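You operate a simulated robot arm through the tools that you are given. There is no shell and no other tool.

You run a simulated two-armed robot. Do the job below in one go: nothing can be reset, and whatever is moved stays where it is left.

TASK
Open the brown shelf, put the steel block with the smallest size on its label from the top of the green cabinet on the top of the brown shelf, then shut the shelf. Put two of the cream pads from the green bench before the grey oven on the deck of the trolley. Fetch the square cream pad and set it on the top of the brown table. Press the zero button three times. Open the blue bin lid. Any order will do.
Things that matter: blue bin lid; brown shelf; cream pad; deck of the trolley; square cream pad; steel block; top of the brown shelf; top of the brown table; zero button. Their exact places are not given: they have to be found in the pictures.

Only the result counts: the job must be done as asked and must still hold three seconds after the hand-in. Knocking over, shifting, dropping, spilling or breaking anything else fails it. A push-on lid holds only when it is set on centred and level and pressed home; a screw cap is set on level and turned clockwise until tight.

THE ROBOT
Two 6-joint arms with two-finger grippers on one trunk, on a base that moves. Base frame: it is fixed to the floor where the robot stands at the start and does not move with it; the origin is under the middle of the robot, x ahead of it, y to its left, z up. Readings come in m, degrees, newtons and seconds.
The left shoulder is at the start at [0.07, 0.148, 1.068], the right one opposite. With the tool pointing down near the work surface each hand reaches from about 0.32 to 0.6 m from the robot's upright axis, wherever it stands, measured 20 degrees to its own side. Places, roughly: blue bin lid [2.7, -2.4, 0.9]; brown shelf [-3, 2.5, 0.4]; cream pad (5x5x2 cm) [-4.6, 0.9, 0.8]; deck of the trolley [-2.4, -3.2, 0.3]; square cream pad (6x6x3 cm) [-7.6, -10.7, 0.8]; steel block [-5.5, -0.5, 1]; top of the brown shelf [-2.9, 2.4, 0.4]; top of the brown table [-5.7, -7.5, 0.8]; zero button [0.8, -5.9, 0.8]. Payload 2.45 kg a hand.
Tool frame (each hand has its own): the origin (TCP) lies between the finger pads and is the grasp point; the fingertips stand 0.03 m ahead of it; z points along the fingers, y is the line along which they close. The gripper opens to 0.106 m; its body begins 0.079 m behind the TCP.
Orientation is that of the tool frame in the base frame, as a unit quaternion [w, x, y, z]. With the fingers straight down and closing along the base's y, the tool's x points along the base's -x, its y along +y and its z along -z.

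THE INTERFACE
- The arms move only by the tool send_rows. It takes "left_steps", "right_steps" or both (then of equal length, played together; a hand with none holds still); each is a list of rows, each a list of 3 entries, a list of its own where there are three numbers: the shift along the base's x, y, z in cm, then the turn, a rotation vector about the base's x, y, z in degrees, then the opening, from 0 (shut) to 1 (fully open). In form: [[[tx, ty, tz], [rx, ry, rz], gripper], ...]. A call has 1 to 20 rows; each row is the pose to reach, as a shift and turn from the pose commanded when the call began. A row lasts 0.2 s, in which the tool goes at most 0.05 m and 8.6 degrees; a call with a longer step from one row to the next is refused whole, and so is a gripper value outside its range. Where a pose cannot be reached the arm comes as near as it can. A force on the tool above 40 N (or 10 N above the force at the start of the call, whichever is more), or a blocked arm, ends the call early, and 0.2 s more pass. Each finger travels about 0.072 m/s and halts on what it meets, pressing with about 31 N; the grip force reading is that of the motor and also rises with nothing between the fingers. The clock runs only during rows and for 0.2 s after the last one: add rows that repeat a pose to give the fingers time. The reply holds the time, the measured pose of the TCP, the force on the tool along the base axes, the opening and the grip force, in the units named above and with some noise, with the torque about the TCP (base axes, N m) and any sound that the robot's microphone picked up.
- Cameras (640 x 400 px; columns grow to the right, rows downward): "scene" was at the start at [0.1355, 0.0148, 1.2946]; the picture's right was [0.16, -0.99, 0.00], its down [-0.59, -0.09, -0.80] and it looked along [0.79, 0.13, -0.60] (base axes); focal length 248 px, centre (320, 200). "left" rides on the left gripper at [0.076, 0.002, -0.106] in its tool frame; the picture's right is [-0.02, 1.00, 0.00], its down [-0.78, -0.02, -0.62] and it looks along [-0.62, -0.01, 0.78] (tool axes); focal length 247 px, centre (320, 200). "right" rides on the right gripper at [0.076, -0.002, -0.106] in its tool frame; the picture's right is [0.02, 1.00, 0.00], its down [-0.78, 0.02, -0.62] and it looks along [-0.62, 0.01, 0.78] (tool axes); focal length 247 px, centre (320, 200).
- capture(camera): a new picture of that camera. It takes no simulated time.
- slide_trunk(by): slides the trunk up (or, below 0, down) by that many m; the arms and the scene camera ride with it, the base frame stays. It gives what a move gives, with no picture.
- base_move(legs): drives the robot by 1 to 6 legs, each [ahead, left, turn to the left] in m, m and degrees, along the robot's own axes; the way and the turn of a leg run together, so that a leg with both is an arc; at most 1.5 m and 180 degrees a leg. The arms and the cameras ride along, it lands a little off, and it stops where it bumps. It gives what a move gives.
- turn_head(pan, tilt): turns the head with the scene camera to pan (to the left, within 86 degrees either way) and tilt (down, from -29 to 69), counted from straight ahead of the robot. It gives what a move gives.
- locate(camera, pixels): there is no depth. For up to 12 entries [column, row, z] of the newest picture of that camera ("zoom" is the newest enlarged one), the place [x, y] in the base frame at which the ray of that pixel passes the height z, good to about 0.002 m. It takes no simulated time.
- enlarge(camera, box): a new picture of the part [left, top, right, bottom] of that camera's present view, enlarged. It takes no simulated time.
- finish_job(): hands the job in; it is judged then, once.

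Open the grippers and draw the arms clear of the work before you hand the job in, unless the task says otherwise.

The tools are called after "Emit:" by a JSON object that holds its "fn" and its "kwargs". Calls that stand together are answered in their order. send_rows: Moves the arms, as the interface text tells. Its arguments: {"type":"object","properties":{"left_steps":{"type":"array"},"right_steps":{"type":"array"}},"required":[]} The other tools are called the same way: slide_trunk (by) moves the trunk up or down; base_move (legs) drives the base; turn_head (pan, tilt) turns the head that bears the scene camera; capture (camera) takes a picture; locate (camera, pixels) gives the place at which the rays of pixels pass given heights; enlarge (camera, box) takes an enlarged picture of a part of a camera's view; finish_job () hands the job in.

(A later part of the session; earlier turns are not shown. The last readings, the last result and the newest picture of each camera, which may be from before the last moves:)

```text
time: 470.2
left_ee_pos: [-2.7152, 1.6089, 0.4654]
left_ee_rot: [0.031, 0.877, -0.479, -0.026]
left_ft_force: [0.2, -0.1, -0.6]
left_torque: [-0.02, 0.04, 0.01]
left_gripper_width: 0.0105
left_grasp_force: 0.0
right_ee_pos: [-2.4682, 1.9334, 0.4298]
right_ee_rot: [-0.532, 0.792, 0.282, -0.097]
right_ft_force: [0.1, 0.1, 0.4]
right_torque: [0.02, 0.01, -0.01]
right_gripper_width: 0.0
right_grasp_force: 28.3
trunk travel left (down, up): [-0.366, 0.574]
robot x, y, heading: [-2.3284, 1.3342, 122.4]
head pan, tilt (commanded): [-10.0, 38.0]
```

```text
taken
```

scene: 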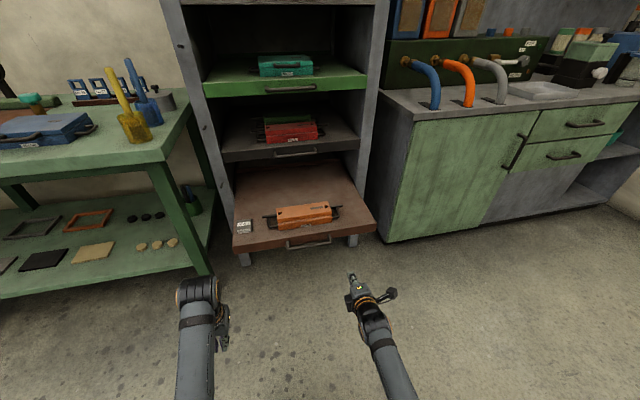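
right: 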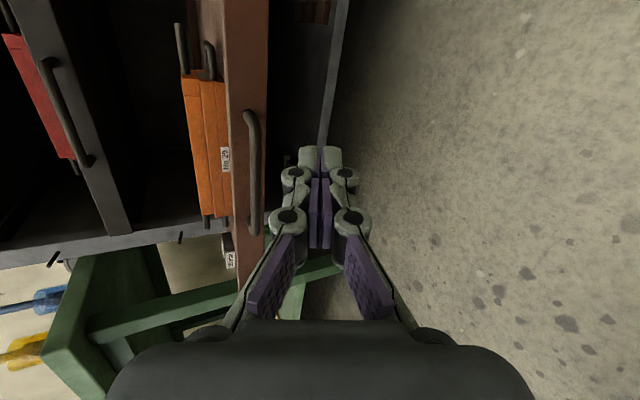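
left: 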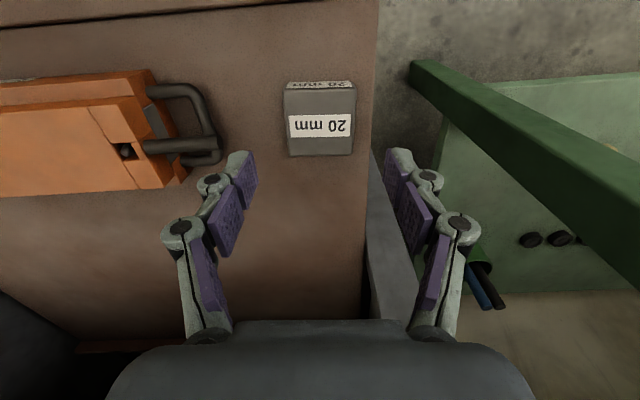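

The block (246,228) sits on the shelf beside the orange box. I raise the fist 0.6 cm to the middle of the shelf's front face and drive forward 0.2 m to near contact.

Emit:
{"fn": "send_rows", "kwargs": {"right_steps": [[[0, 0, 0.5], [0, 0, 0], 0]]}}

Emit:
{"fn": "base_move", "kwargs": {"legs": [[0.18, 0, 0]]}}

Emit:
{"fn": "capture", "kwargs": {"camera": "right"}}

Emit:
{"fn": "enlarge", "kwargs": {"camera": "scene", "box": [220, 150, 420, 300]}}

```text
time: 470.6
left_ee_pos: [-2.7155, 1.6085, 0.464]
left_ee_rot: [0.03, 0.877, -0.479, -0.027]
left_ft_force: [0.5, 0.7, -0.4]
left_torque: [0.0, 0.02, 0.0]
left_gripper_width: 0.0106
left_grasp_force: 0.1
right_ee_pos: [-2.4682, 1.9339, 0.4354]
right_ee_rot: [-0.532, 0.792, 0.282, -0.097]
right_ft_force: [-0.3, 0.5, -0.7]
right_torque: [0.02, 0.01, 0.02]
right_gripper_width: 0.0
right_grasp_force: 28.7
trunk travel left (down, up): [-0.366, 0.574]
robot x, y, heading: [-2.3227, 1.3348, 122.2]
head pan, tilt (commanded): [-10.0, 38.0]
```

```text
time: 472.1
left_ee_pos: [-2.8136, 1.7626, 0.4654]
left_ee_rot: [0.031, 0.876, -0.48, -0.026]
left_ft_force: [-0.6, -0.1, -0.7]
left_torque: [0.0, -0.02, -0.01]
left_gripper_width: 0.0104
left_grasp_force: 0.1
right_ee_pos: [-2.5658, 2.0881, 0.4335]
right_ee_rot: [-0.532, 0.792, 0.282, -0.097]
right_ft_force: [-0.3, -0.3, 0.3]
right_torque: [0.07, 0.01, -0.01]
right_gripper_width: 0.0002
right_grasp_force: 28.5
trunk travel left (down, up): [-0.366, 0.574]
robot x, y, heading: [-2.4223, 1.4894, 122.1]
head pan, tilt (commanded): [-10.0, 38.0]
```

```text
taken
```

right: 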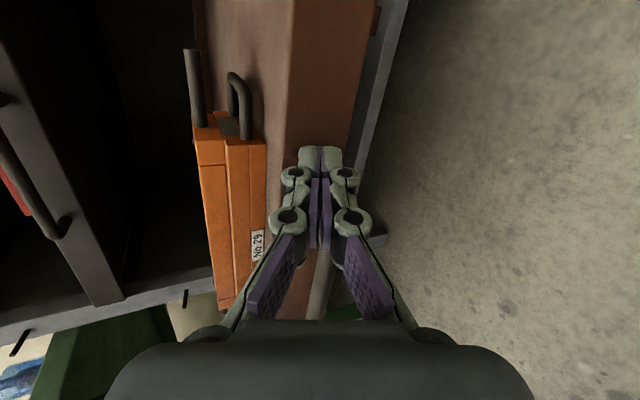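

```text
2.67 times, centred on (320, 225) of scene
```

zoom: 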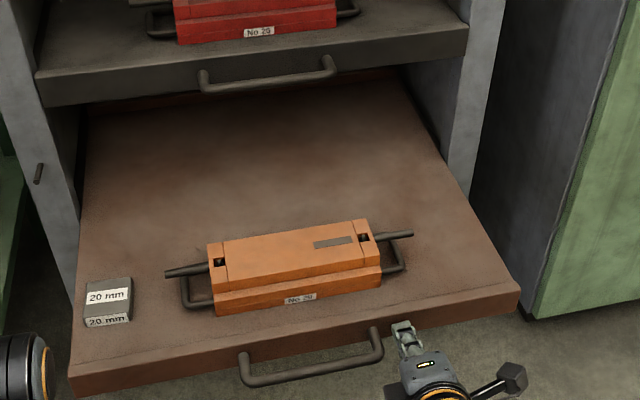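

The fist faces the shelf's front, right of the handle. I push by driving forward 0.15 m.

Emit:
{"fn": "base_move", "kwargs": {"legs": [[0.15, 0, 0]]}}

Emit:
{"fn": "capture", "kwargs": {"camera": "scene"}}

```text
time: 473.5
left_ee_pos: [-2.8947, 1.8889, 0.4638]
left_ee_rot: [0.031, 0.877, -0.479, -0.026]
left_ft_force: [-0.9, 0.4, 0.6]
left_torque: [-0.02, -0.01, 0.03]
left_gripper_width: 0.0106
left_grasp_force: 0.0
right_ee_pos: [-2.6461, 2.2151, 0.4337]
right_ee_rot: [-0.532, 0.793, 0.282, -0.097]
right_ft_force: [0.5, 0.3, -0.2]
right_torque: [0.0, -0.03, -0.02]
right_gripper_width: 0.0002
right_grasp_force: 28.1
trunk travel left (down, up): [-0.366, 0.574]
robot x, y, heading: [-2.501, 1.6166, 122.0]
head pan, tilt (commanded): [-10.0, 38.0]
```

```text
taken
```

scene: 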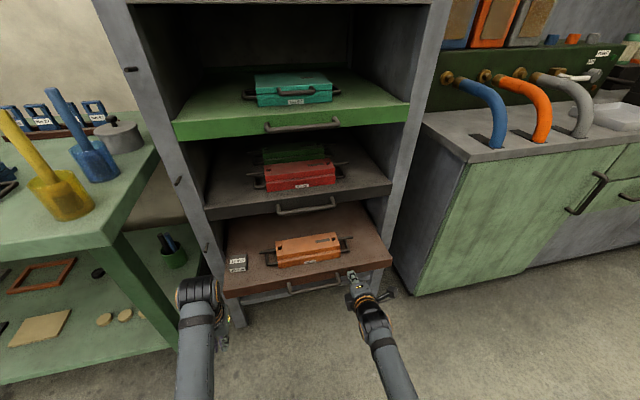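

The shelf is partly in. I push 0.09 m further and check the force.

Emit:
{"fn": "base_move", "kwargs": {"legs": [[0.09, 0, 0]]}}

Emit:
{"fn": "enlarge", "kwargs": {"camera": "scene", "box": [180, 150, 420, 330]}}

```text
time: 474.6
left_ee_pos: [-2.9434, 1.9649, 0.4648]
left_ee_rot: [0.032, 0.877, -0.479, -0.026]
left_ft_force: [0.0, 0.2, 0.1]
left_torque: [0.0, -0.01, -0.01]
left_gripper_width: 0.0105
left_grasp_force: 0.0
right_ee_pos: [-2.6942, 2.2916, 0.4338]
right_ee_rot: [-0.531, 0.793, 0.282, -0.097]
right_ft_force: [-0.5, -1.0, 0.0]
right_torque: [-0.01, 0.0, 0.01]
right_gripper_width: 0.0
right_grasp_force: 28.4
trunk travel left (down, up): [-0.366, 0.574]
robot x, y, heading: [-2.5464, 1.69, 122.2]
head pan, tilt (commanded): [-10.0, 38.0]
```

```text
2.22 times, centred on (300, 240) of scene
```

zoom: 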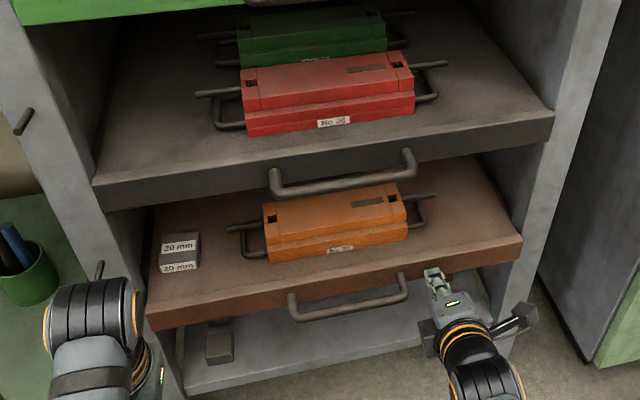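

Almost closed. I push 3 cm more and look at the force.

Emit:
{"fn": "base_move", "kwargs": {"legs": [[0.03, 0, 0]]}}

Emit:
{"fn": "enlarge", "kwargs": {"camera": "scene", "box": [180, 150, 420, 330]}}

```text
time: 475.5
left_ee_pos: [-2.9504, 1.9799, 0.4656]
left_ee_rot: [0.03, 0.876, -0.481, -0.028]
left_ft_force: [1.4, 0.0, -1.1]
left_torque: [0.01, -0.02, 0.01]
left_gripper_width: 0.0105
left_grasp_force: 0.1
right_ee_pos: [-2.7024, 2.3025, 0.4364]
right_ee_rot: [-0.533, 0.792, 0.28, -0.098]
right_ft_force: [9.0, -17.3, 10.8]
right_torque: [0.12, 0.25, 0.27]
right_gripper_width: 0.0001
right_grasp_force: 28.4
trunk travel left (down, up): [-0.366, 0.574]
robot x, y, heading: [-2.5604, 1.7079, 122.6]
head pan, tilt (commanded): [-10.0, 38.0]
stopped in leg 1: the force on the tool passed its limit at 135 N (the readings are from after the stop); the commanded pose is now the measured one
```

```text
2.22 times, centred on (300, 240) of scene
```

zoom: 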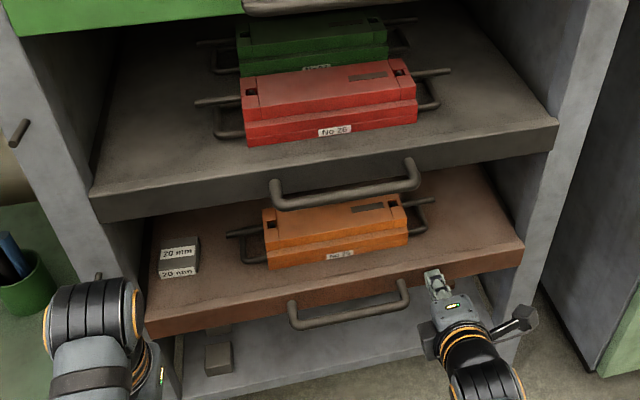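

The shelf hit its stop (front at v≈-3.42 as originally), so it is shut. I back off and verify.

Emit:
{"fn": "base_move", "kwargs": {"legs": [[-0.5, 0, 0]]}}

Emit:
{"fn": "capture", "kwargs": {"camera": "scene"}}

Emit:
{"fn": "enlarge", "kwargs": {"camera": "scene", "box": [220, 100, 400, 260]}}

```text
time: 478.4
left_ee_pos: [-2.6816, 1.5528, 0.4644]
left_ee_rot: [0.031, 0.876, -0.48, -0.027]
left_ft_force: [-0.1, 0.0, 0.5]
left_torque: [0.02, 0.01, 0.02]
left_gripper_width: 0.0106
left_grasp_force: 0.1
right_ee_pos: [-2.4311, 1.8756, 0.4339]
right_ee_rot: [-0.532, 0.792, 0.281, -0.098]
right_ft_force: [0.3, 0.1, 0.2]
right_torque: [0.03, -0.04, -0.02]
right_gripper_width: 0.0
right_grasp_force: 28.9
trunk travel left (down, up): [-0.366, 0.574]
robot x, y, heading: [-2.2877, 1.2829, 122.4]
head pan, tilt (commanded): [-10.0, 38.0]
```

```text
taken
```

scene: 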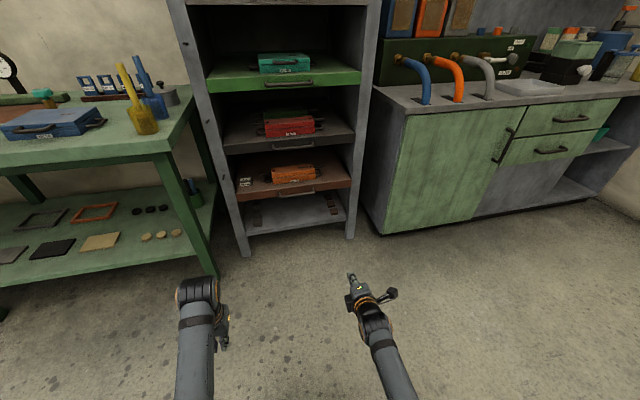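

```text
2.50 times, centred on (310, 180) of scene
```

zoom: 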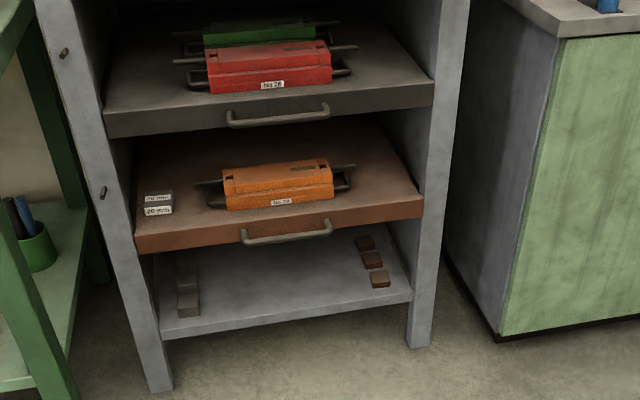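

Shelf shut with the block on it. Now the cream pads: I return the right tool to pointing down, then raise the trunk 0.35 m.

Emit:
{"fn": "send_rows", "kwargs": {"right_steps": [[[0.4, -0.6, -0.3], [-5, 1.7, -6.1], 0.1], [[0.8, -1.2, -0.6], [-9.9, 3.3, -12.1], 0.2], [[1.1, -1.8, -0.9], [-14.9, 5, -18.2], 0.2], [[1.5, -2.4, -1.2], [-19.9, 6.6, -24.3], 0.2], [[1.9, -3, -1.5], [-24.8, 8.3, -30.3], 0.2], [[2.3, -3.6, -1.8], [-29.8, 9.9, -36.4], 0.2], [[2.7, -4.2, -2.1], [-34.8, 11.6, -42.5], 0.2], [[3.1, -4.8, -2.4], [-39.7, 13.2, -48.5], 0.2], [[3.4, -5.4, -2.7], [-44.7, 14.9, -54.6], 0.2], [[3.8, -6, -3], [-49.6, 16.5, -60.6], 0.2], [[4.2, -6.6, -3.3], [-54.6, 18.2, -66.7], 0.2], [[4.6, -7.2, -3.6], [-59.6, 19.8, -72.8], 0.2], [[5, -7.8, -3.9], [-64.5, 21.5, -78.8], 0.2], [[5.4, -8.4, -4.2], [-69.5, 23.1, -84.9], 0.2], [[5.4, -8.4, -4.2], [-69.5, 23.1, -84.9], 0.2]]}}

Emit:
{"fn": "slide_trunk", "kwargs": {"by": 0.38}}

```text
time: 481.6
left_ee_pos: [-2.6822, 1.5529, 0.4649]
left_ee_rot: [0.032, 0.877, -0.48, -0.026]
left_ft_force: [1.2, 0.0, 0.0]
left_torque: [0.0, -0.01, 0.0]
left_gripper_width: 0.0106
left_grasp_force: 0.1
right_ee_pos: [-2.3787, 1.7917, 0.3918]
right_ee_rot: [0.003, 0.875, -0.483, 0.0]
right_ft_force: [0.6, -0.4, -0.1]
right_torque: [-0.01, 0.03, 0.03]
right_gripper_width: 0.0212
right_grasp_force: 0.0
trunk travel left (down, up): [-0.366, 0.574]
robot x, y, heading: [-2.2883, 1.2827, 122.5]
head pan, tilt (commanded): [-10.0, 38.0]
```

```text
time: 485.3
left_ee_pos: [-2.6824, 1.5532, 0.845]
left_ee_rot: [0.033, 0.877, -0.48, -0.027]
left_ft_force: [0.0, 1.4, -0.5]
left_torque: [0.02, -0.01, 0.03]
left_gripper_width: 0.0105
left_grasp_force: 0.0
right_ee_pos: [-2.3775, 1.7933, 0.7715]
right_ee_rot: [0.002, 0.876, -0.482, 0.001]
right_ft_force: [0.3, 0.0, 0.4]
right_torque: [0.01, 0.04, 0.01]
right_gripper_width: 0.021
right_grasp_force: 0.1
trunk travel left (down, up): [-0.746, 0.194]
robot x, y, heading: [-2.287, 1.2827, 122.3]
head pan, tilt (commanded): [-10.0, 38.0]
```

Now I drive back 0.3 and sidestep left 2.1 m to face the oven on the green bench.

Emit:
{"fn": "base_move", "kwargs": {"legs": [[-0.3, 0, 0], [0, 1.1, 0], [0, 1.05, 0]]}}

Emit:
{"fn": "turn_head", "kwargs": {"pan": 0, "tilt": 35}}

Emit:
{"fn": "capture", "kwargs": {"camera": "scene"}}

```text
time: 497.6
left_ee_pos: [-4.3495, 0.1502, 0.8443]
left_ee_rot: [0.031, 0.876, -0.481, -0.026]
left_ft_force: [-0.1, -0.2, -0.1]
left_torque: [-0.02, 0.03, -0.02]
left_gripper_width: 0.0106
left_grasp_force: 0.1
right_ee_pos: [-4.0453, 0.3887, 0.7714]
right_ee_rot: [0.003, 0.876, -0.483, 0.0]
right_ft_force: [-0.5, -0.6, 0.4]
right_torque: [-0.01, -0.02, 0.02]
right_gripper_width: 0.0213
right_grasp_force: 0.1
trunk travel left (down, up): [-0.746, 0.194]
robot x, y, heading: [-3.9547, -0.124, 122.0]
head pan, tilt (commanded): [-10.0, 38.0]
```

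```text
time: 498.4
left_ee_pos: [-4.3495, 0.1495, 0.8448]
left_ee_rot: [0.032, 0.876, -0.481, -0.027]
left_ft_force: [0.4, 0.8, -1.0]
left_torque: [-0.01, 0.0, 0.03]
left_gripper_width: 0.0107
left_grasp_force: 0.2
right_ee_pos: [-4.0458, 0.3864, 0.7721]
right_ee_rot: [0.002, 0.875, -0.484, 0.0]
right_ft_force: [0.5, -0.2, -0.2]
right_torque: [0.0, -0.02, -0.01]
right_gripper_width: 0.0212
right_grasp_force: 0.2
trunk travel left (down, up): [-0.746, 0.194]
robot x, y, heading: [-3.959, -0.1234, 122.2]
head pan, tilt (commanded): [0.0, 35.0]
```

```text
taken
```

scene: 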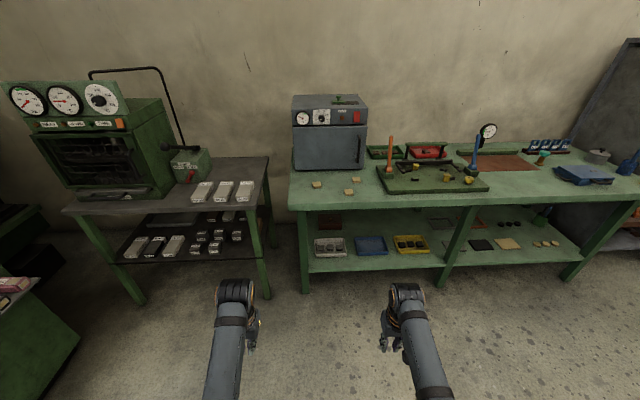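

Three cream pads lie before the oven at (317,184), (348,192), (356,179). I enlarge and locate them.

Emit:
{"fn": "enlarge", "kwargs": {"camera": "scene", "box": [280, 150, 400, 230]}}

Emit:
{"fn": "locate", "kwargs": {"camera": "zoom", "pixels": [[198, 182, 0.8], [362, 228, 0.8], [403, 156, 0.8], [198, 182, 0.85], [362, 228, 0.85], [403, 156, 0.85], [60, 305, 0.8], [60, 305, 0.85], [85, 120, 0.8]]}}

Emit:
{"fn": "locate", "kwargs": {"camera": "scene", "pixels": [[305, 293, 0.0], [445, 282, 0.0], [289, 208, 0.8], [289, 208, 0.85], [264, 298, 0.0], [143, 303, 0.0]]}}

```text
5.00 times, centred on (340, 190) of scene
```

zoom: 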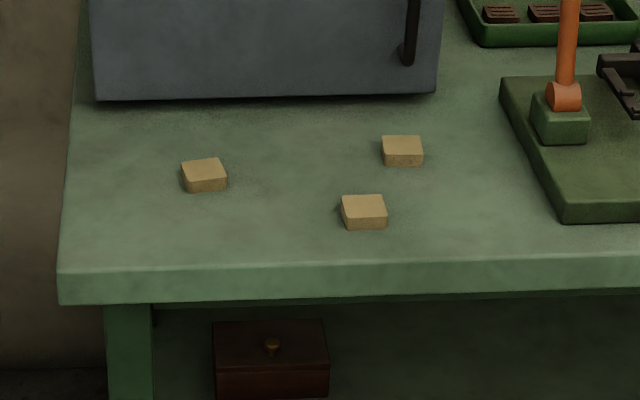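

```text
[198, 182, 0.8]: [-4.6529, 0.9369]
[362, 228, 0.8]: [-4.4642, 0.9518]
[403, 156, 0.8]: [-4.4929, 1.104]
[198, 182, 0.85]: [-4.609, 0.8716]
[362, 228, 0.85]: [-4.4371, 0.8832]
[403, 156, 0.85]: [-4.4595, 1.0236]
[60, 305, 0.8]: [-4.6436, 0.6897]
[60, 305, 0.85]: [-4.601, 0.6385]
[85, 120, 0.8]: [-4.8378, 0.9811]
```

```text
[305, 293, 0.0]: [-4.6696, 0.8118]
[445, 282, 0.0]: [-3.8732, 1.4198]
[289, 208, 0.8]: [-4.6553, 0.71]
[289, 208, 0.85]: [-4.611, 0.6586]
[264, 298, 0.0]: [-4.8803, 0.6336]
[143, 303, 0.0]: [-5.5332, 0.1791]
```

Pads: A≈(-4.653,0.937), B≈(-4.464,0.952), C≈(-4.493,1.104). I raise the trunk 8 cm and the right hand, then drive to the bench.

Emit:
{"fn": "slide_trunk", "kwargs": {"by": 0.08}}

Emit:
{"fn": "send_rows", "kwargs": {"left_steps": [[[0, 0, 0], [0, 0, 0], 0.4], [[0, 0, 0], [0, 0, 0], 0.75], [[0, 0, 0], [0, 0, 0], 0.75]], "right_steps": [[[0, 0, 2.5], [0, 0, 0], 0.4], [[0, 0, 5], [0, 0, 0], 0.75], [[0, 0, 7], [0, 0, 0], 0.75]]}}

Emit:
{"fn": "base_move", "kwargs": {"legs": [[0, -0.07, 0], [0.7, 0, 0]]}}

Emit:
{"fn": "turn_head", "kwargs": {"pan": 0, "tilt": 50}}

Emit:
{"fn": "capture", "kwargs": {"camera": "scene"}}

Emit:
{"fn": "capture", "kwargs": {"camera": "left"}}

Emit:
{"fn": "capture", "kwargs": {"camera": "right"}}

```text
time: 499.5
left_ee_pos: [-4.3492, 0.1499, 0.9247]
left_ee_rot: [0.032, 0.876, -0.481, -0.026]
left_ft_force: [-0.2, 0.3, 0.1]
left_torque: [0.03, 0.01, 0.0]
left_gripper_width: 0.0107
left_grasp_force: 0.1
right_ee_pos: [-4.046, 0.3884, 0.8519]
right_ee_rot: [0.002, 0.876, -0.483, 0.0]
right_ft_force: [0.5, 0.7, -0.2]
right_torque: [0.0, -0.02, 0.01]
right_gripper_width: 0.0209
right_grasp_force: 0.1
trunk travel left (down, up): [-0.826, 0.114]
robot x, y, heading: [-3.9575, -0.124, 122.0]
head pan, tilt (commanded): [0.0, 35.0]
```

```text
time: 500.3
left_ee_pos: [-4.3484, 0.1502, 0.9237]
left_ee_rot: [0.031, 0.875, -0.482, -0.027]
left_ft_force: [-1.0, -0.3, 1.0]
left_torque: [0.01, -0.02, -0.02]
left_gripper_width: 0.0793
left_grasp_force: 0.0
right_ee_pos: [-4.0449, 0.3872, 0.922]
right_ee_rot: [0.002, 0.876, -0.483, 0.0]
right_ft_force: [-0.4, -0.1, -0.3]
right_torque: [-0.01, -0.04, 0.01]
right_gripper_width: 0.0793
right_grasp_force: 0.1
trunk travel left (down, up): [-0.826, 0.114]
robot x, y, heading: [-3.9574, -0.1199, 122.5]
head pan, tilt (commanded): [0.0, 35.0]
```

```text
time: 504.8
left_ee_pos: [-4.6655, 0.7779, 0.9253]
left_ee_rot: [0.032, 0.876, -0.48, -0.028]
left_ft_force: [-0.7, -0.6, -0.3]
left_torque: [0.04, 0.01, 0.01]
left_gripper_width: 0.0797
left_grasp_force: 0.2
right_ee_pos: [-4.3607, 1.0154, 0.9207]
right_ee_rot: [0.002, 0.876, -0.483, -0.001]
right_ft_force: [0.2, 0.7, -0.2]
right_torque: [-0.05, 0.01, -0.01]
right_gripper_width: 0.0795
right_grasp_force: 0.0
trunk travel left (down, up): [-0.826, 0.114]
robot x, y, heading: [-4.2768, 0.5081, 122.4]
head pan, tilt (commanded): [0.0, 35.0]
```

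```text
time: 505.5
left_ee_pos: [-4.6657, 0.7784, 0.9247]
left_ee_rot: [0.031, 0.876, -0.48, -0.027]
left_ft_force: [-0.1, 0.5, -0.1]
left_torque: [0.0, -0.02, 0.02]
left_gripper_width: 0.0796
left_grasp_force: 0.1
right_ee_pos: [-4.3621, 1.0158, 0.9207]
right_ee_rot: [0.002, 0.876, -0.482, 0.0]
right_ft_force: [0.3, -0.3, 0.2]
right_torque: [-0.01, -0.01, 0.0]
right_gripper_width: 0.0796
right_grasp_force: 0.1
trunk travel left (down, up): [-0.826, 0.114]
robot x, y, heading: [-4.2715, 0.5024, 122.6]
head pan, tilt (commanded): [0.0, 50.0]
```

```text
taken
```

scene: 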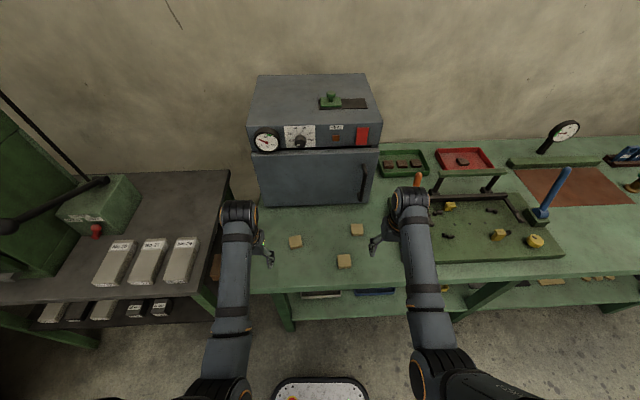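

```text
taken
```

left: 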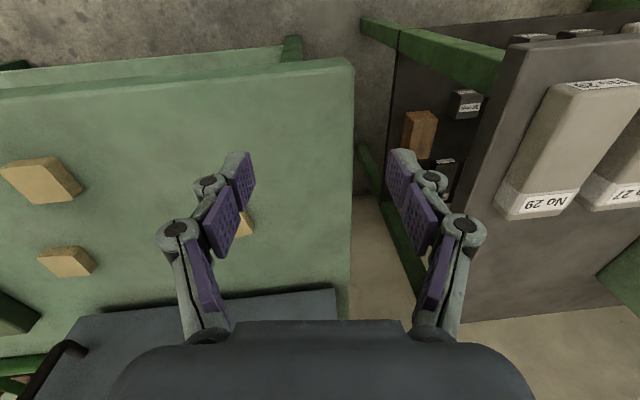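

```text
taken
```

right: 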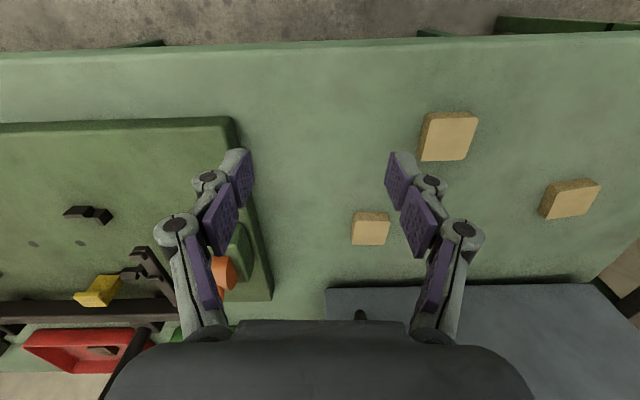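

I triangulate pads A and B: right view B≈(447,135), A≈(570,198); left view A≈(243,225); plus the scene zoom.

Emit:
{"fn": "enlarge", "kwargs": {"camera": "scene", "box": [270, 210, 390, 290]}}

Emit:
{"fn": "locate", "kwargs": {"camera": "right", "pixels": [[450, 134, 0.79], [450, 134, 0.81], [450, 134, 0.83], [572, 196, 0.79], [572, 196, 0.81], [572, 196, 0.83], [371, 226, 0.81]]}}

```text
5.00 times, centred on (330, 250) of scene
```

zoom: 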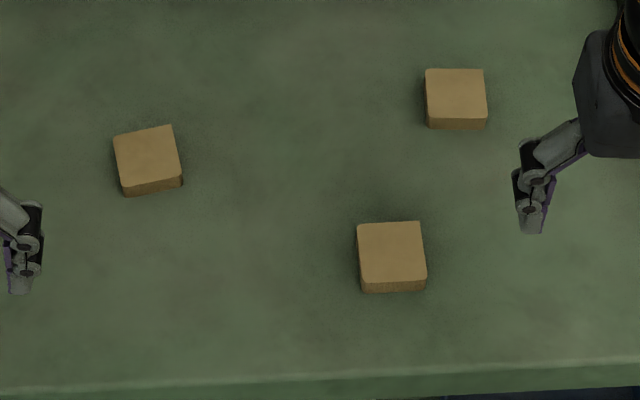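

```text
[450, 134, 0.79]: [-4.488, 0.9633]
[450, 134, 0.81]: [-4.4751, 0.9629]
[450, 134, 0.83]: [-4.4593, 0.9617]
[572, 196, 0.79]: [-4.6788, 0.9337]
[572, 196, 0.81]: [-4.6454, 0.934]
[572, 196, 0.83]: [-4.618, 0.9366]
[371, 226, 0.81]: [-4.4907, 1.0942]
```

Now the same top centres in the scene zoom: B (391,251), A (147,155), C (456,96).

Emit:
{"fn": "locate", "kwargs": {"camera": "zoom", "pixels": [[391, 251, 0.79], [391, 251, 0.81], [391, 251, 0.83], [147, 155, 0.79], [147, 155, 0.81], [147, 155, 0.83], [456, 96, 0.81], [113, 137, 0.81], [172, 125, 0.81], [357, 223, 0.81], [420, 221, 0.81], [427, 280, 0.81]]}}

```text
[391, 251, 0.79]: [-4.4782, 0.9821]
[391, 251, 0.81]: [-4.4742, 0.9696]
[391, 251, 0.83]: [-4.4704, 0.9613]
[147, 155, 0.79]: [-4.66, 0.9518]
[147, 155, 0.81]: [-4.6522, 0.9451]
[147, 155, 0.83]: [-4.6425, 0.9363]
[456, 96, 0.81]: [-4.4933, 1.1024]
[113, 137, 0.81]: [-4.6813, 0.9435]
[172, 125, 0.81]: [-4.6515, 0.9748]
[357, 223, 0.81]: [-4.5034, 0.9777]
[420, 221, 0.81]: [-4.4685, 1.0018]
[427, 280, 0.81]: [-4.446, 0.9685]
```

B≈(-4.472,0.964) with top z≈0.815, aligned with the gripper; A≈(-4.653,0.941), rotated ~14°. I move the right hand above B.

Emit:
{"fn": "send_rows", "kwargs": {"right_steps": [[[-3.7, -1.7, 0], [0, 0, 0], 0.8], [[-7.3, -3.5, 0], [0, 0, 0], 0.8], [[-11, -5.2, -2], [0, 0, 0], 0.8], [[-11, -5.2, -5], [0, 0, 0], 0.8], [[-11, -5.2, -5], [0, 0, 0], 0.8]]}}

Emit:
{"fn": "capture", "kwargs": {"camera": "right"}}

```text
time: 506.4
left_ee_pos: [-4.6656, 0.778, 0.9243]
left_ee_rot: [0.031, 0.876, -0.48, -0.026]
left_ft_force: [-0.5, 0.8, -0.1]
left_torque: [-0.02, -0.01, -0.03]
left_gripper_width: 0.0795
left_grasp_force: 0.0
right_ee_pos: [-4.3769, 1.0174, 0.879]
right_ee_rot: [-0.072, 0.86, -0.502, 0.051]
right_ft_force: [0.2, -0.8, 0.4]
right_torque: [0.01, 0.04, 0.01]
right_gripper_width: 0.0846
right_grasp_force: 0.2
trunk travel left (down, up): [-0.826, 0.114]
robot x, y, heading: [-4.2724, 0.5021, 122.1]
head pan, tilt (commanded): [0.0, 50.0]
stopped in row 4 (right hand): the arm was blocked; the commanded pose is now the measured one
```

```text
taken
```

right: 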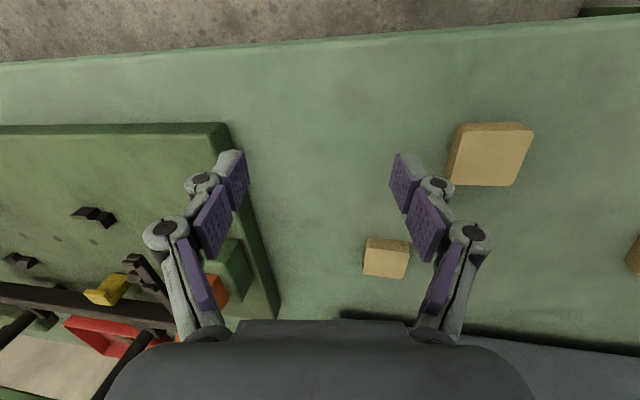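

The right arm is blocked moving that far inward. I level the right tool again, then shift the base left 0.115 m so pad B is at a natural lateral offset.

Emit:
{"fn": "send_rows", "kwargs": {"right_steps": [[[0.5, 0, 1], [-2.2, 4.5, 1.5], 0.8], [[0.5, 0, 2], [-4.4, 9.1, 3], 0.8], [[0.5, 0, 2], [-4.4, 9.1, 3], 0.8]]}}

Emit:
{"fn": "base_move", "kwargs": {"legs": [[0, 0.115, 0]]}}

Emit:
{"fn": "capture", "kwargs": {"camera": "right"}}

```text
time: 507.2
left_ee_pos: [-4.6653, 0.7771, 0.9244]
left_ee_rot: [0.032, 0.876, -0.48, -0.026]
left_ft_force: [-0.2, -0.2, 0.2]
left_torque: [0.01, -0.03, 0.01]
left_gripper_width: 0.0794
left_grasp_force: 0.0
right_ee_pos: [-4.3745, 1.0158, 0.9002]
right_ee_rot: [0.001, 0.878, -0.48, -0.001]
right_ft_force: [0.1, -0.1, -0.8]
right_torque: [-0.01, 0.0, 0.02]
right_gripper_width: 0.085
right_grasp_force: 0.1
trunk travel left (down, up): [-0.826, 0.114]
robot x, y, heading: [-4.2725, 0.502, 122.3]
head pan, tilt (commanded): [0.0, 50.0]
```

```text
time: 508.4
left_ee_pos: [-4.7622, 0.7161, 0.9253]
left_ee_rot: [0.031, 0.876, -0.48, -0.026]
left_ft_force: [0.0, 0.4, 0.0]
left_torque: [-0.01, 0.0, 0.0]
left_gripper_width: 0.0795
left_grasp_force: 0.0
right_ee_pos: [-4.4712, 0.9542, 0.9]
right_ee_rot: [0.0, 0.878, -0.478, -0.002]
right_ft_force: [0.3, 0.0, -0.7]
right_torque: [-0.03, -0.01, 0.03]
right_gripper_width: 0.0847
right_grasp_force: 0.1
trunk travel left (down, up): [-0.826, 0.114]
robot x, y, heading: [-4.3734, 0.4445, 122.4]
head pan, tilt (commanded): [0.0, 50.0]
```

```text
taken
```

right: 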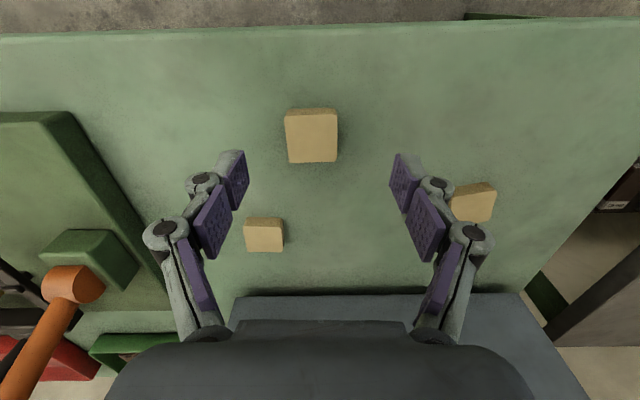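

Pad B is nearly below the right hand (8 mm forward, 9 mm right). I correct and descend to z≈0.85.

Emit:
{"fn": "send_rows", "kwargs": {"right_steps": [[[0.3, 1.1, -1.5], [0, 0, 0], 0.8], [[0.3, 1.1, -3.5], [0, 0, 0], 0.8], [[0.3, 1.1, -5], [0, 0, 0], 0.8], [[0.3, 1.1, -5], [0, 0, 0], 0.8]]}}

Emit:
{"fn": "capture", "kwargs": {"camera": "right"}}

```text
time: 509.4
left_ee_pos: [-4.762, 0.716, 0.9248]
left_ee_rot: [0.031, 0.876, -0.48, -0.026]
left_ft_force: [-0.1, 0.8, -0.6]
left_torque: [-0.05, 0.02, -0.01]
left_gripper_width: 0.0794
left_grasp_force: 0.1
right_ee_pos: [-4.468, 0.9661, 0.8488]
right_ee_rot: [0.001, 0.877, -0.48, -0.002]
right_ft_force: [0.8, -0.3, -0.6]
right_torque: [0.03, -0.02, -0.01]
right_gripper_width: 0.0847
right_grasp_force: 0.0
trunk travel left (down, up): [-0.826, 0.114]
robot x, y, heading: [-4.3697, 0.4439, 122.4]
head pan, tilt (commanded): [0.0, 50.0]
```

```text
taken
```

right: 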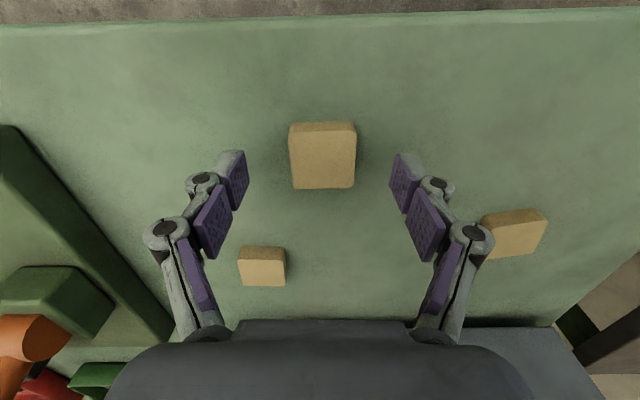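

B is centred. I descend 2 cm and close the fingers gently.

Emit:
{"fn": "send_rows", "kwargs": {"right_steps": [[[0, 0, -1], [0, 0, 0], 0.7], [[0, 0, -1.8], [0, 0, 0], 0.6], [[0, 0, -1.8], [0, 0, 0], 0.58]]}}

Emit:
{"fn": "capture", "kwargs": {"camera": "right"}}

```text
time: 510.2
left_ee_pos: [-4.763, 0.7151, 0.9245]
left_ee_rot: [0.032, 0.876, -0.48, -0.026]
left_ft_force: [0.2, 0.4, -0.7]
left_torque: [-0.01, -0.03, 0.01]
left_gripper_width: 0.0795
left_grasp_force: 0.1
right_ee_pos: [-4.469, 0.9665, 0.8331]
right_ee_rot: [0.0, 0.878, -0.479, -0.002]
right_ft_force: [-0.1, -0.5, 1.0]
right_torque: [-0.01, -0.02, -0.03]
right_gripper_width: 0.0614
right_grasp_force: 0.1
trunk travel left (down, up): [-0.826, 0.114]
robot x, y, heading: [-4.3749, 0.4488, 122.7]
head pan, tilt (commanded): [0.0, 50.0]
```

```text
taken
```

right: 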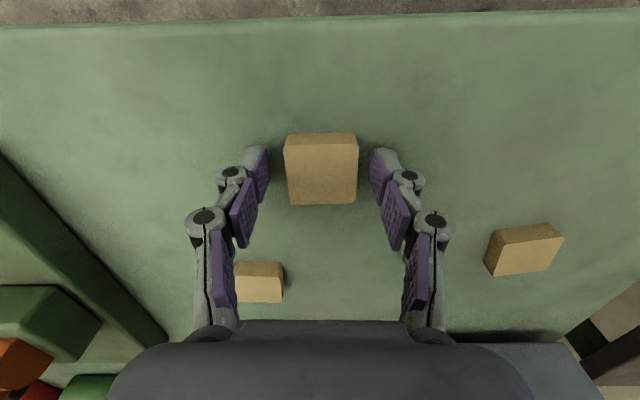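

Fingers flank pad B. I lower 3 mm and close.

Emit:
{"fn": "send_rows", "kwargs": {"right_steps": [[[0, 0, -0.3], [0, 0, 0], 0.45], [[0, 0, -0.3], [0, 0, 0], 0.3], [[0, 0, -0.3], [0, 0, 0], 0.3]]}}

Emit:
{"fn": "capture", "kwargs": {"camera": "right"}}

```text
time: 511.0
left_ee_pos: [-4.7635, 0.7155, 0.9252]
left_ee_rot: [0.032, 0.876, -0.48, -0.026]
left_ft_force: [0.7, 0.8, 0.1]
left_torque: [-0.04, 0.0, 0.0]
left_gripper_width: 0.0793
left_grasp_force: 0.0
right_ee_pos: [-4.4689, 0.9655, 0.8305]
right_ee_rot: [0.001, 0.878, -0.479, -0.001]
right_ft_force: [-0.5, -1.1, 2.7]
right_torque: [-0.03, 0.0, 0.03]
right_gripper_width: 0.0415
right_grasp_force: 30.2
trunk travel left (down, up): [-0.826, 0.114]
robot x, y, heading: [-4.3703, 0.4462, 122.6]
head pan, tilt (commanded): [0.0, 50.0]
```

```text
taken
```

right: 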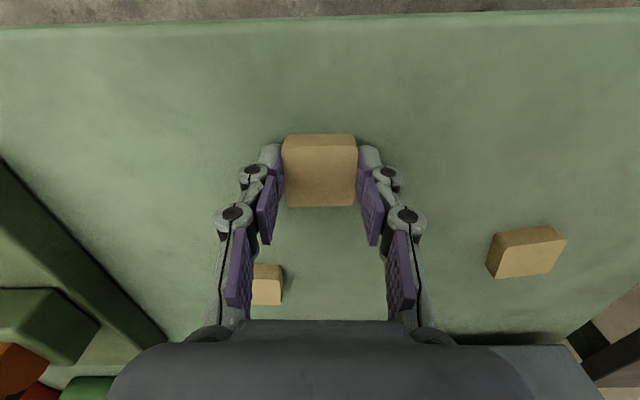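

Gripped (41.5 mm, 30 N). I lift pad B 9 cm.

Emit:
{"fn": "send_rows", "kwargs": {"right_steps": [[[0, 0, 1], [0, 0, 0], 0.3], [[0, 0, 3], [0, 0, 0], 0.3], [[0, 0, 6], [0, 0, 0], 0.3], [[0, 0, 9], [0, 0, 0], 0.3], [[0, 0, 9], [0, 0, 0], 0.3]]}}

Emit:
{"fn": "capture", "kwargs": {"camera": "right"}}

```text
time: 512.2
left_ee_pos: [-4.7632, 0.7154, 0.9244]
left_ee_rot: [0.031, 0.877, -0.479, -0.026]
left_ft_force: [-0.7, 0.4, 0.3]
left_torque: [0.0, 0.01, 0.01]
left_gripper_width: 0.0793
left_grasp_force: 0.1
right_ee_pos: [-4.4682, 0.9646, 0.9199]
right_ee_rot: [0.0, 0.877, -0.48, -0.001]
right_ft_force: [-1.3, 0.1, 0.0]
right_torque: [-0.04, -0.01, -0.01]
right_gripper_width: 0.0408
right_grasp_force: 30.8
trunk travel left (down, up): [-0.826, 0.114]
robot x, y, heading: [-4.37, 0.4438, 122.5]
head pan, tilt (commanded): [0.0, 50.0]
```

```text
taken
```

right: 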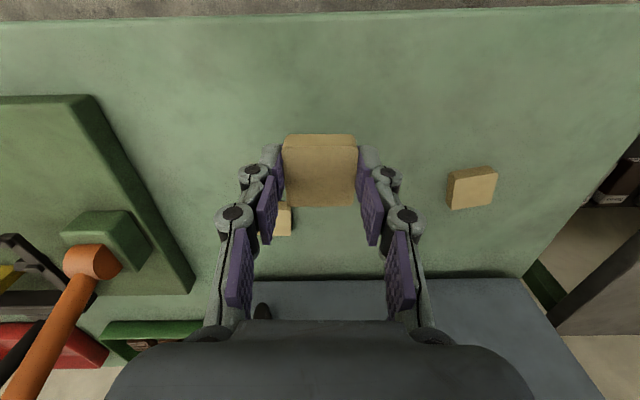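

B is held. I shift the base right 0.2 m so pad A comes under the left hand, and look.

Emit:
{"fn": "base_move", "kwargs": {"legs": [[0, -0.2, 0]]}}

Emit:
{"fn": "capture", "kwargs": {"camera": "left"}}

Emit:
{"fn": "capture", "kwargs": {"camera": "scene"}}

```text
time: 513.8
left_ee_pos: [-4.5973, 0.8208, 0.9248]
left_ee_rot: [0.03, 0.877, -0.479, -0.025]
left_ft_force: [-0.3, -0.6, 0.9]
left_torque: [-0.01, 0.0, -0.02]
left_gripper_width: 0.0793
left_grasp_force: 0.1
right_ee_pos: [-4.3024, 1.0709, 0.9205]
right_ee_rot: [0.0, 0.878, -0.479, -0.001]
right_ft_force: [-0.6, 0.3, -1.0]
right_torque: [-0.01, -0.01, -0.01]
right_gripper_width: 0.0406
right_grasp_force: 31.0
trunk travel left (down, up): [-0.826, 0.114]
robot x, y, heading: [-4.1994, 0.5517, 122.5]
head pan, tilt (commanded): [0.0, 50.0]
```

```text
taken
```

left: 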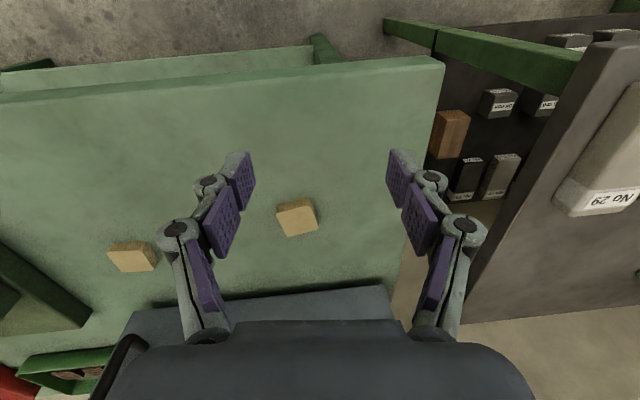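

```text
taken
```

scene: 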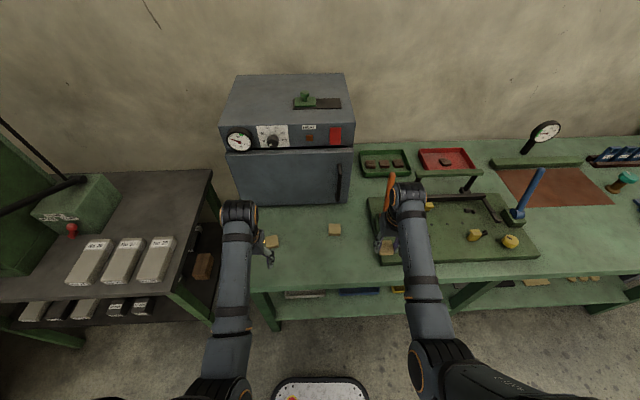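

Pad A is visible at (297,216), rotated ~12° CCW. I locate it.

Emit:
{"fn": "locate", "kwargs": {"camera": "left", "pixels": [[297, 215, 0.8], [297, 215, 0.815], [297, 215, 0.83]]}}

Emit:
{"fn": "enlarge", "kwargs": {"camera": "scene", "box": [230, 210, 350, 290]}}

```text
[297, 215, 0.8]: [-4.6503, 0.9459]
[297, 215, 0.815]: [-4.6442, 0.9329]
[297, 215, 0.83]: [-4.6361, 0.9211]
```

```text
5.00 times, centred on (290, 250) of scene
```

zoom: 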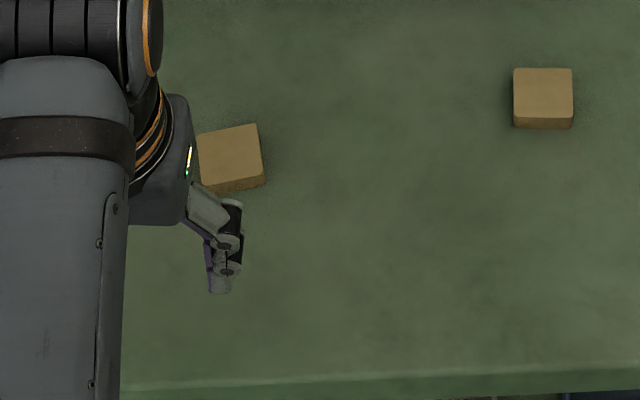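

I pull the right hand back 5 cm (away from the orange lever), drive 5 cm forward, and move the left hand above pad A with a 14° turn.

Emit:
{"fn": "send_rows", "kwargs": {"right_steps": [[[1.4, -2.1, 0], [0, 0, 0], 0.3], [[2.7, -4.2, 0], [0, 0, 0], 0.3]]}}

Emit:
{"fn": "base_move", "kwargs": {"legs": [[0.05, 0, 0]]}}

Emit:
{"fn": "send_rows", "kwargs": {"left_steps": [[[-0.6, 1.8, 0], [0.7, -1.4, 4.6], 0.75], [[-1.2, 3.7, -1], [1.5, -2.7, 9.2], 0.75], [[-2.3, 7.4, -2.5], [2.2, -4.1, 13.8], 0.75], [[-2.3, 7.4, -2.5], [2.2, -4.1, 13.8], 0.75]]}}

Emit:
{"fn": "capture", "kwargs": {"camera": "left"}}

```text
time: 514.4
left_ee_pos: [-4.5956, 0.8202, 0.9255]
left_ee_rot: [0.031, 0.877, -0.478, -0.028]
left_ft_force: [0.1, -0.3, -0.2]
left_torque: [0.02, -0.01, 0.01]
left_gripper_width: 0.0795
left_grasp_force: 0.0
right_ee_pos: [-4.2741, 1.0285, 0.9207]
right_ee_rot: [-0.001, 0.878, -0.479, -0.002]
right_ft_force: [-0.3, 0.2, 0.3]
right_torque: [-0.01, 0.01, 0.01]
right_gripper_width: 0.0407
right_grasp_force: 31.3
trunk travel left (down, up): [-0.826, 0.114]
robot x, y, heading: [-4.2039, 0.5537, 122.4]
head pan, tilt (commanded): [0.0, 50.0]
```

```text
time: 515.3
left_ee_pos: [-4.6209, 0.8599, 0.9261]
left_ee_rot: [0.031, 0.877, -0.478, -0.027]
left_ft_force: [0.1, 0.7, 0.1]
left_torque: [0.03, 0.0, 0.02]
left_gripper_width: 0.0793
left_grasp_force: 0.0
right_ee_pos: [-4.3002, 1.0692, 0.9222]
right_ee_rot: [-0.001, 0.878, -0.479, -0.003]
right_ft_force: [0.5, 0.1, -0.6]
right_torque: [0.04, 0.02, -0.02]
right_gripper_width: 0.041
right_grasp_force: 31.6
trunk travel left (down, up): [-0.826, 0.114]
robot x, y, heading: [-4.2337, 0.5948, 122.7]
head pan, tilt (commanded): [0.0, 50.0]
```

```text
time: 516.3
left_ee_pos: [-4.6442, 0.9379, 0.9015]
left_ee_rot: [-0.001, 0.929, -0.37, -0.001]
left_ft_force: [0.0, -0.5, 0.0]
left_torque: [0.03, -0.01, 0.02]
left_gripper_width: 0.0792
left_grasp_force: 0.1
right_ee_pos: [-4.3007, 1.0719, 0.9206]
right_ee_rot: [0.001, 0.878, -0.479, -0.002]
right_ft_force: [-1.1, -0.4, -0.1]
right_torque: [0.03, 0.01, 0.02]
right_gripper_width: 0.0406
right_grasp_force: 30.6
trunk travel left (down, up): [-0.826, 0.114]
robot x, y, heading: [-4.2304, 0.5937, 122.5]
head pan, tilt (commanded): [0.0, 50.0]
```

```text
taken
```

left: 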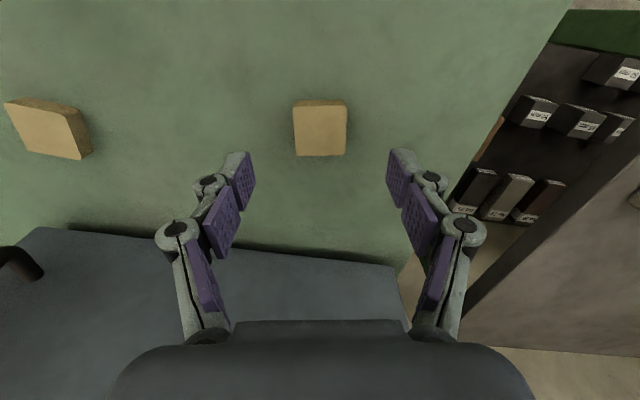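

Pad A is centred. I descend to z≈0.835, narrowing the fingers, and check.

Emit:
{"fn": "send_rows", "kwargs": {"left_steps": [[[-0.15, 0.25, -2], [0, 0, 0], 0.75], [[-0.15, 0.25, -4.5], [0, 0, 0], 0.75], [[-0.15, 0.25, -6], [0, 0, 0], 0.65], [[-0.15, 0.25, -6.8], [0, 0, 0], 0.58], [[-0.15, 0.25, -6.8], [0, 0, 0], 0.58]]}}

Emit:
{"fn": "capture", "kwargs": {"camera": "left"}}

```text
time: 517.5
left_ee_pos: [-4.6473, 0.9393, 0.8324]
left_ee_rot: [0.0, 0.929, -0.371, 0.0]
left_ft_force: [0.1, 0.4, 0.1]
left_torque: [0.01, 0.02, -0.02]
left_gripper_width: 0.0614
left_grasp_force: 0.0
right_ee_pos: [-4.3021, 1.0723, 0.9198]
right_ee_rot: [0.001, 0.878, -0.479, -0.002]
right_ft_force: [-0.2, -0.2, 0.3]
right_torque: [0.0, -0.03, 0.0]
right_gripper_width: 0.0406
right_grasp_force: 31.1
trunk travel left (down, up): [-0.826, 0.114]
robot x, y, heading: [-4.2315, 0.592, 122.3]
head pan, tilt (commanded): [0.0, 50.0]
```

```text
taken
```

left: 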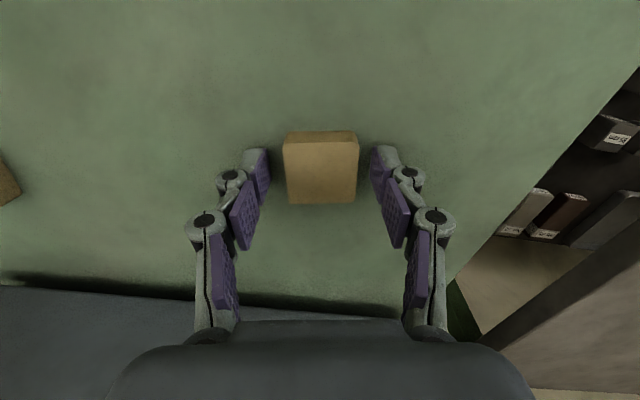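

Well aligned. I lower 2 mm, close, and then lift.

Emit:
{"fn": "send_rows", "kwargs": {"left_steps": [[[0, 0, -0.2], [0, 0, 0], 0.45], [[0, 0, -0.2], [0, 0, 0], 0.3], [[0, 0, -0.2], [0, 0, 0], 0.3], [[0, 0, -0.2], [0, 0, 0], 0.3], [[0, 0, 1], [0, 0, 0], 0.3], [[0, 0, 3], [0, 0, 0], 0.3], [[0, 0, 6], [0, 0, 0], 0.3], [[0, 0, 9], [0, 0, 0], 0.3]]}}

Emit:
{"fn": "capture", "kwargs": {"camera": "left"}}

```text
time: 519.3
left_ee_pos: [-4.6456, 0.9405, 0.9222]
left_ee_rot: [0.001, 0.929, -0.371, 0.0]
left_ft_force: [0.2, -0.4, 0.3]
left_torque: [-0.01, -0.01, 0.04]
left_gripper_width: 0.0408
left_grasp_force: 30.6
right_ee_pos: [-4.3008, 1.0722, 0.9181]
right_ee_rot: [0.001, 0.878, -0.479, 0.0]
right_ft_force: [0.2, 0.0, -0.6]
right_torque: [0.0, 0.01, -0.02]
right_gripper_width: 0.0408
right_grasp_force: 31.4
trunk travel left (down, up): [-0.826, 0.114]
robot x, y, heading: [-4.23, 0.5915, 122.7]
head pan, tilt (commanded): [0.0, 50.0]
```

```text
taken
```

left: 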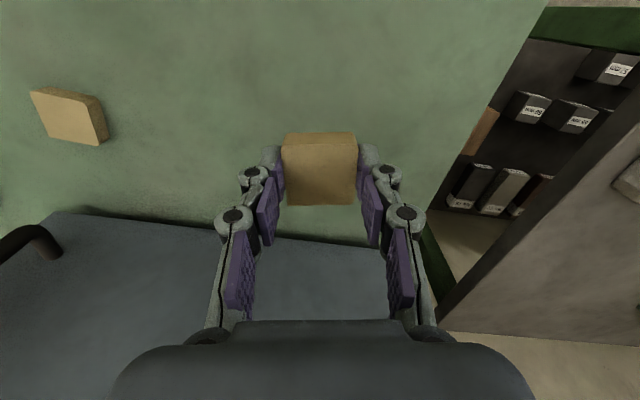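

Both pads are held. I back off, sidestep left past the central table's end, turn around to the right, and head for the trolley.

Emit:
{"fn": "base_move", "kwargs": {"legs": [[-0.7, 0, 0], [0, 0.85, 0], [0, 0, -90], [0, 0, -90], [1.0, 0, 0]]}}

Emit:
{"fn": "turn_head", "kwargs": {"pan": 0, "tilt": 25}}

Emit:
{"fn": "capture", "kwargs": {"camera": "scene"}}

```text
time: 539.6
left_ee_pos: [-3.6099, -1.6399, 0.9216]
left_ee_rot: [0.0, 0.371, 0.929, 0.0]
left_ft_force: [0.0, 1.2, -0.7]
left_torque: [0.0, -0.02, 0.01]
left_gripper_width: 0.0405
left_grasp_force: 31.5
right_ee_pos: [-3.9555, -1.7707, 0.9196]
right_ee_rot: [0.001, 0.479, 0.878, 0.0]
right_ft_force: [-0.1, 0.4, -0.7]
right_torque: [0.02, -0.01, -0.02]
right_gripper_width: 0.0405
right_grasp_force: 31.0
trunk travel left (down, up): [-0.826, 0.114]
robot x, y, heading: [-4.0268, -1.2884, -57.5]
head pan, tilt (commanded): [0.0, 50.0]
```

```text
time: 540.5
left_ee_pos: [-3.6097, -1.6401, 0.9218]
left_ee_rot: [0.0, 0.37, 0.929, 0.0]
left_ft_force: [-0.3, 0.5, -0.7]
left_torque: [-0.03, 0.02, 0.01]
left_gripper_width: 0.0406
left_grasp_force: 30.5
right_ee_pos: [-3.9538, -1.7715, 0.919]
right_ee_rot: [0.0, 0.479, 0.878, 0.001]
right_ft_force: [-0.8, 0.5, 0.3]
right_torque: [-0.01, 0.01, 0.02]
right_gripper_width: 0.0406
right_grasp_force: 31.0
trunk travel left (down, up): [-0.826, 0.114]
robot x, y, heading: [-4.0266, -1.2913, -57.3]
head pan, tilt (commanded): [0.0, 25.0]
```

```text
taken
```

scene: 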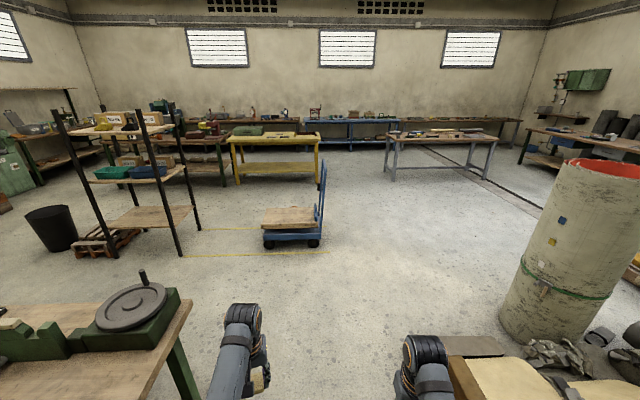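

The trolley is at (292,225) with its handle on the right; deck open toward me. I locate the trolley, the drum/pallet on the right and the central table on the left.

Emit:
{"fn": "locate", "kwargs": {"camera": "scene", "pixels": [[262, 219, 0.3], [312, 226, 0.3], [316, 208, 0.3], [272, 205, 0.3], [268, 246, 0.0], [314, 246, 0.0], [440, 342, 0.1], [505, 325, 0.0], [190, 302, 0.8], [165, 308, 0.8], [180, 258, 0.0]]}}

Emit:
{"fn": "enlarge", "kwargs": {"camera": "scene", "box": [220, 150, 380, 260]}}

```text
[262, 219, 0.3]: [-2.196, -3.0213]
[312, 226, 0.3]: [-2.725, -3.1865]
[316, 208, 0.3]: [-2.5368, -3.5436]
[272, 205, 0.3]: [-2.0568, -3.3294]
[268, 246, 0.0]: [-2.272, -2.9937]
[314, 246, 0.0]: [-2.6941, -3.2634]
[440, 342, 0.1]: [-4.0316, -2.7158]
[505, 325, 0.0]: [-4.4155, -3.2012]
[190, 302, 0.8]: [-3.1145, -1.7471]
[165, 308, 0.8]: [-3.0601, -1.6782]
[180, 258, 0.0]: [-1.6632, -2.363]
```

```text
3.64 times, centred on (300, 205) of scene
```

zoom: 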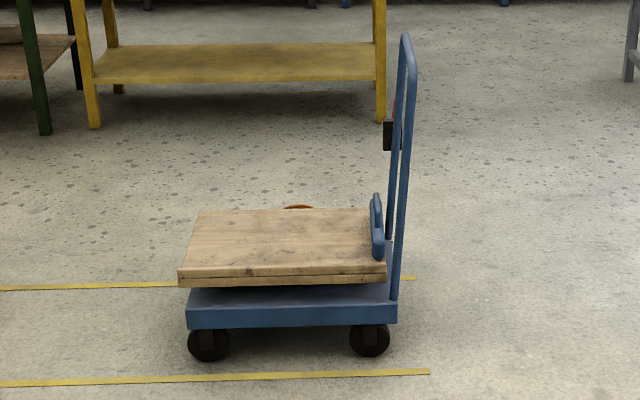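

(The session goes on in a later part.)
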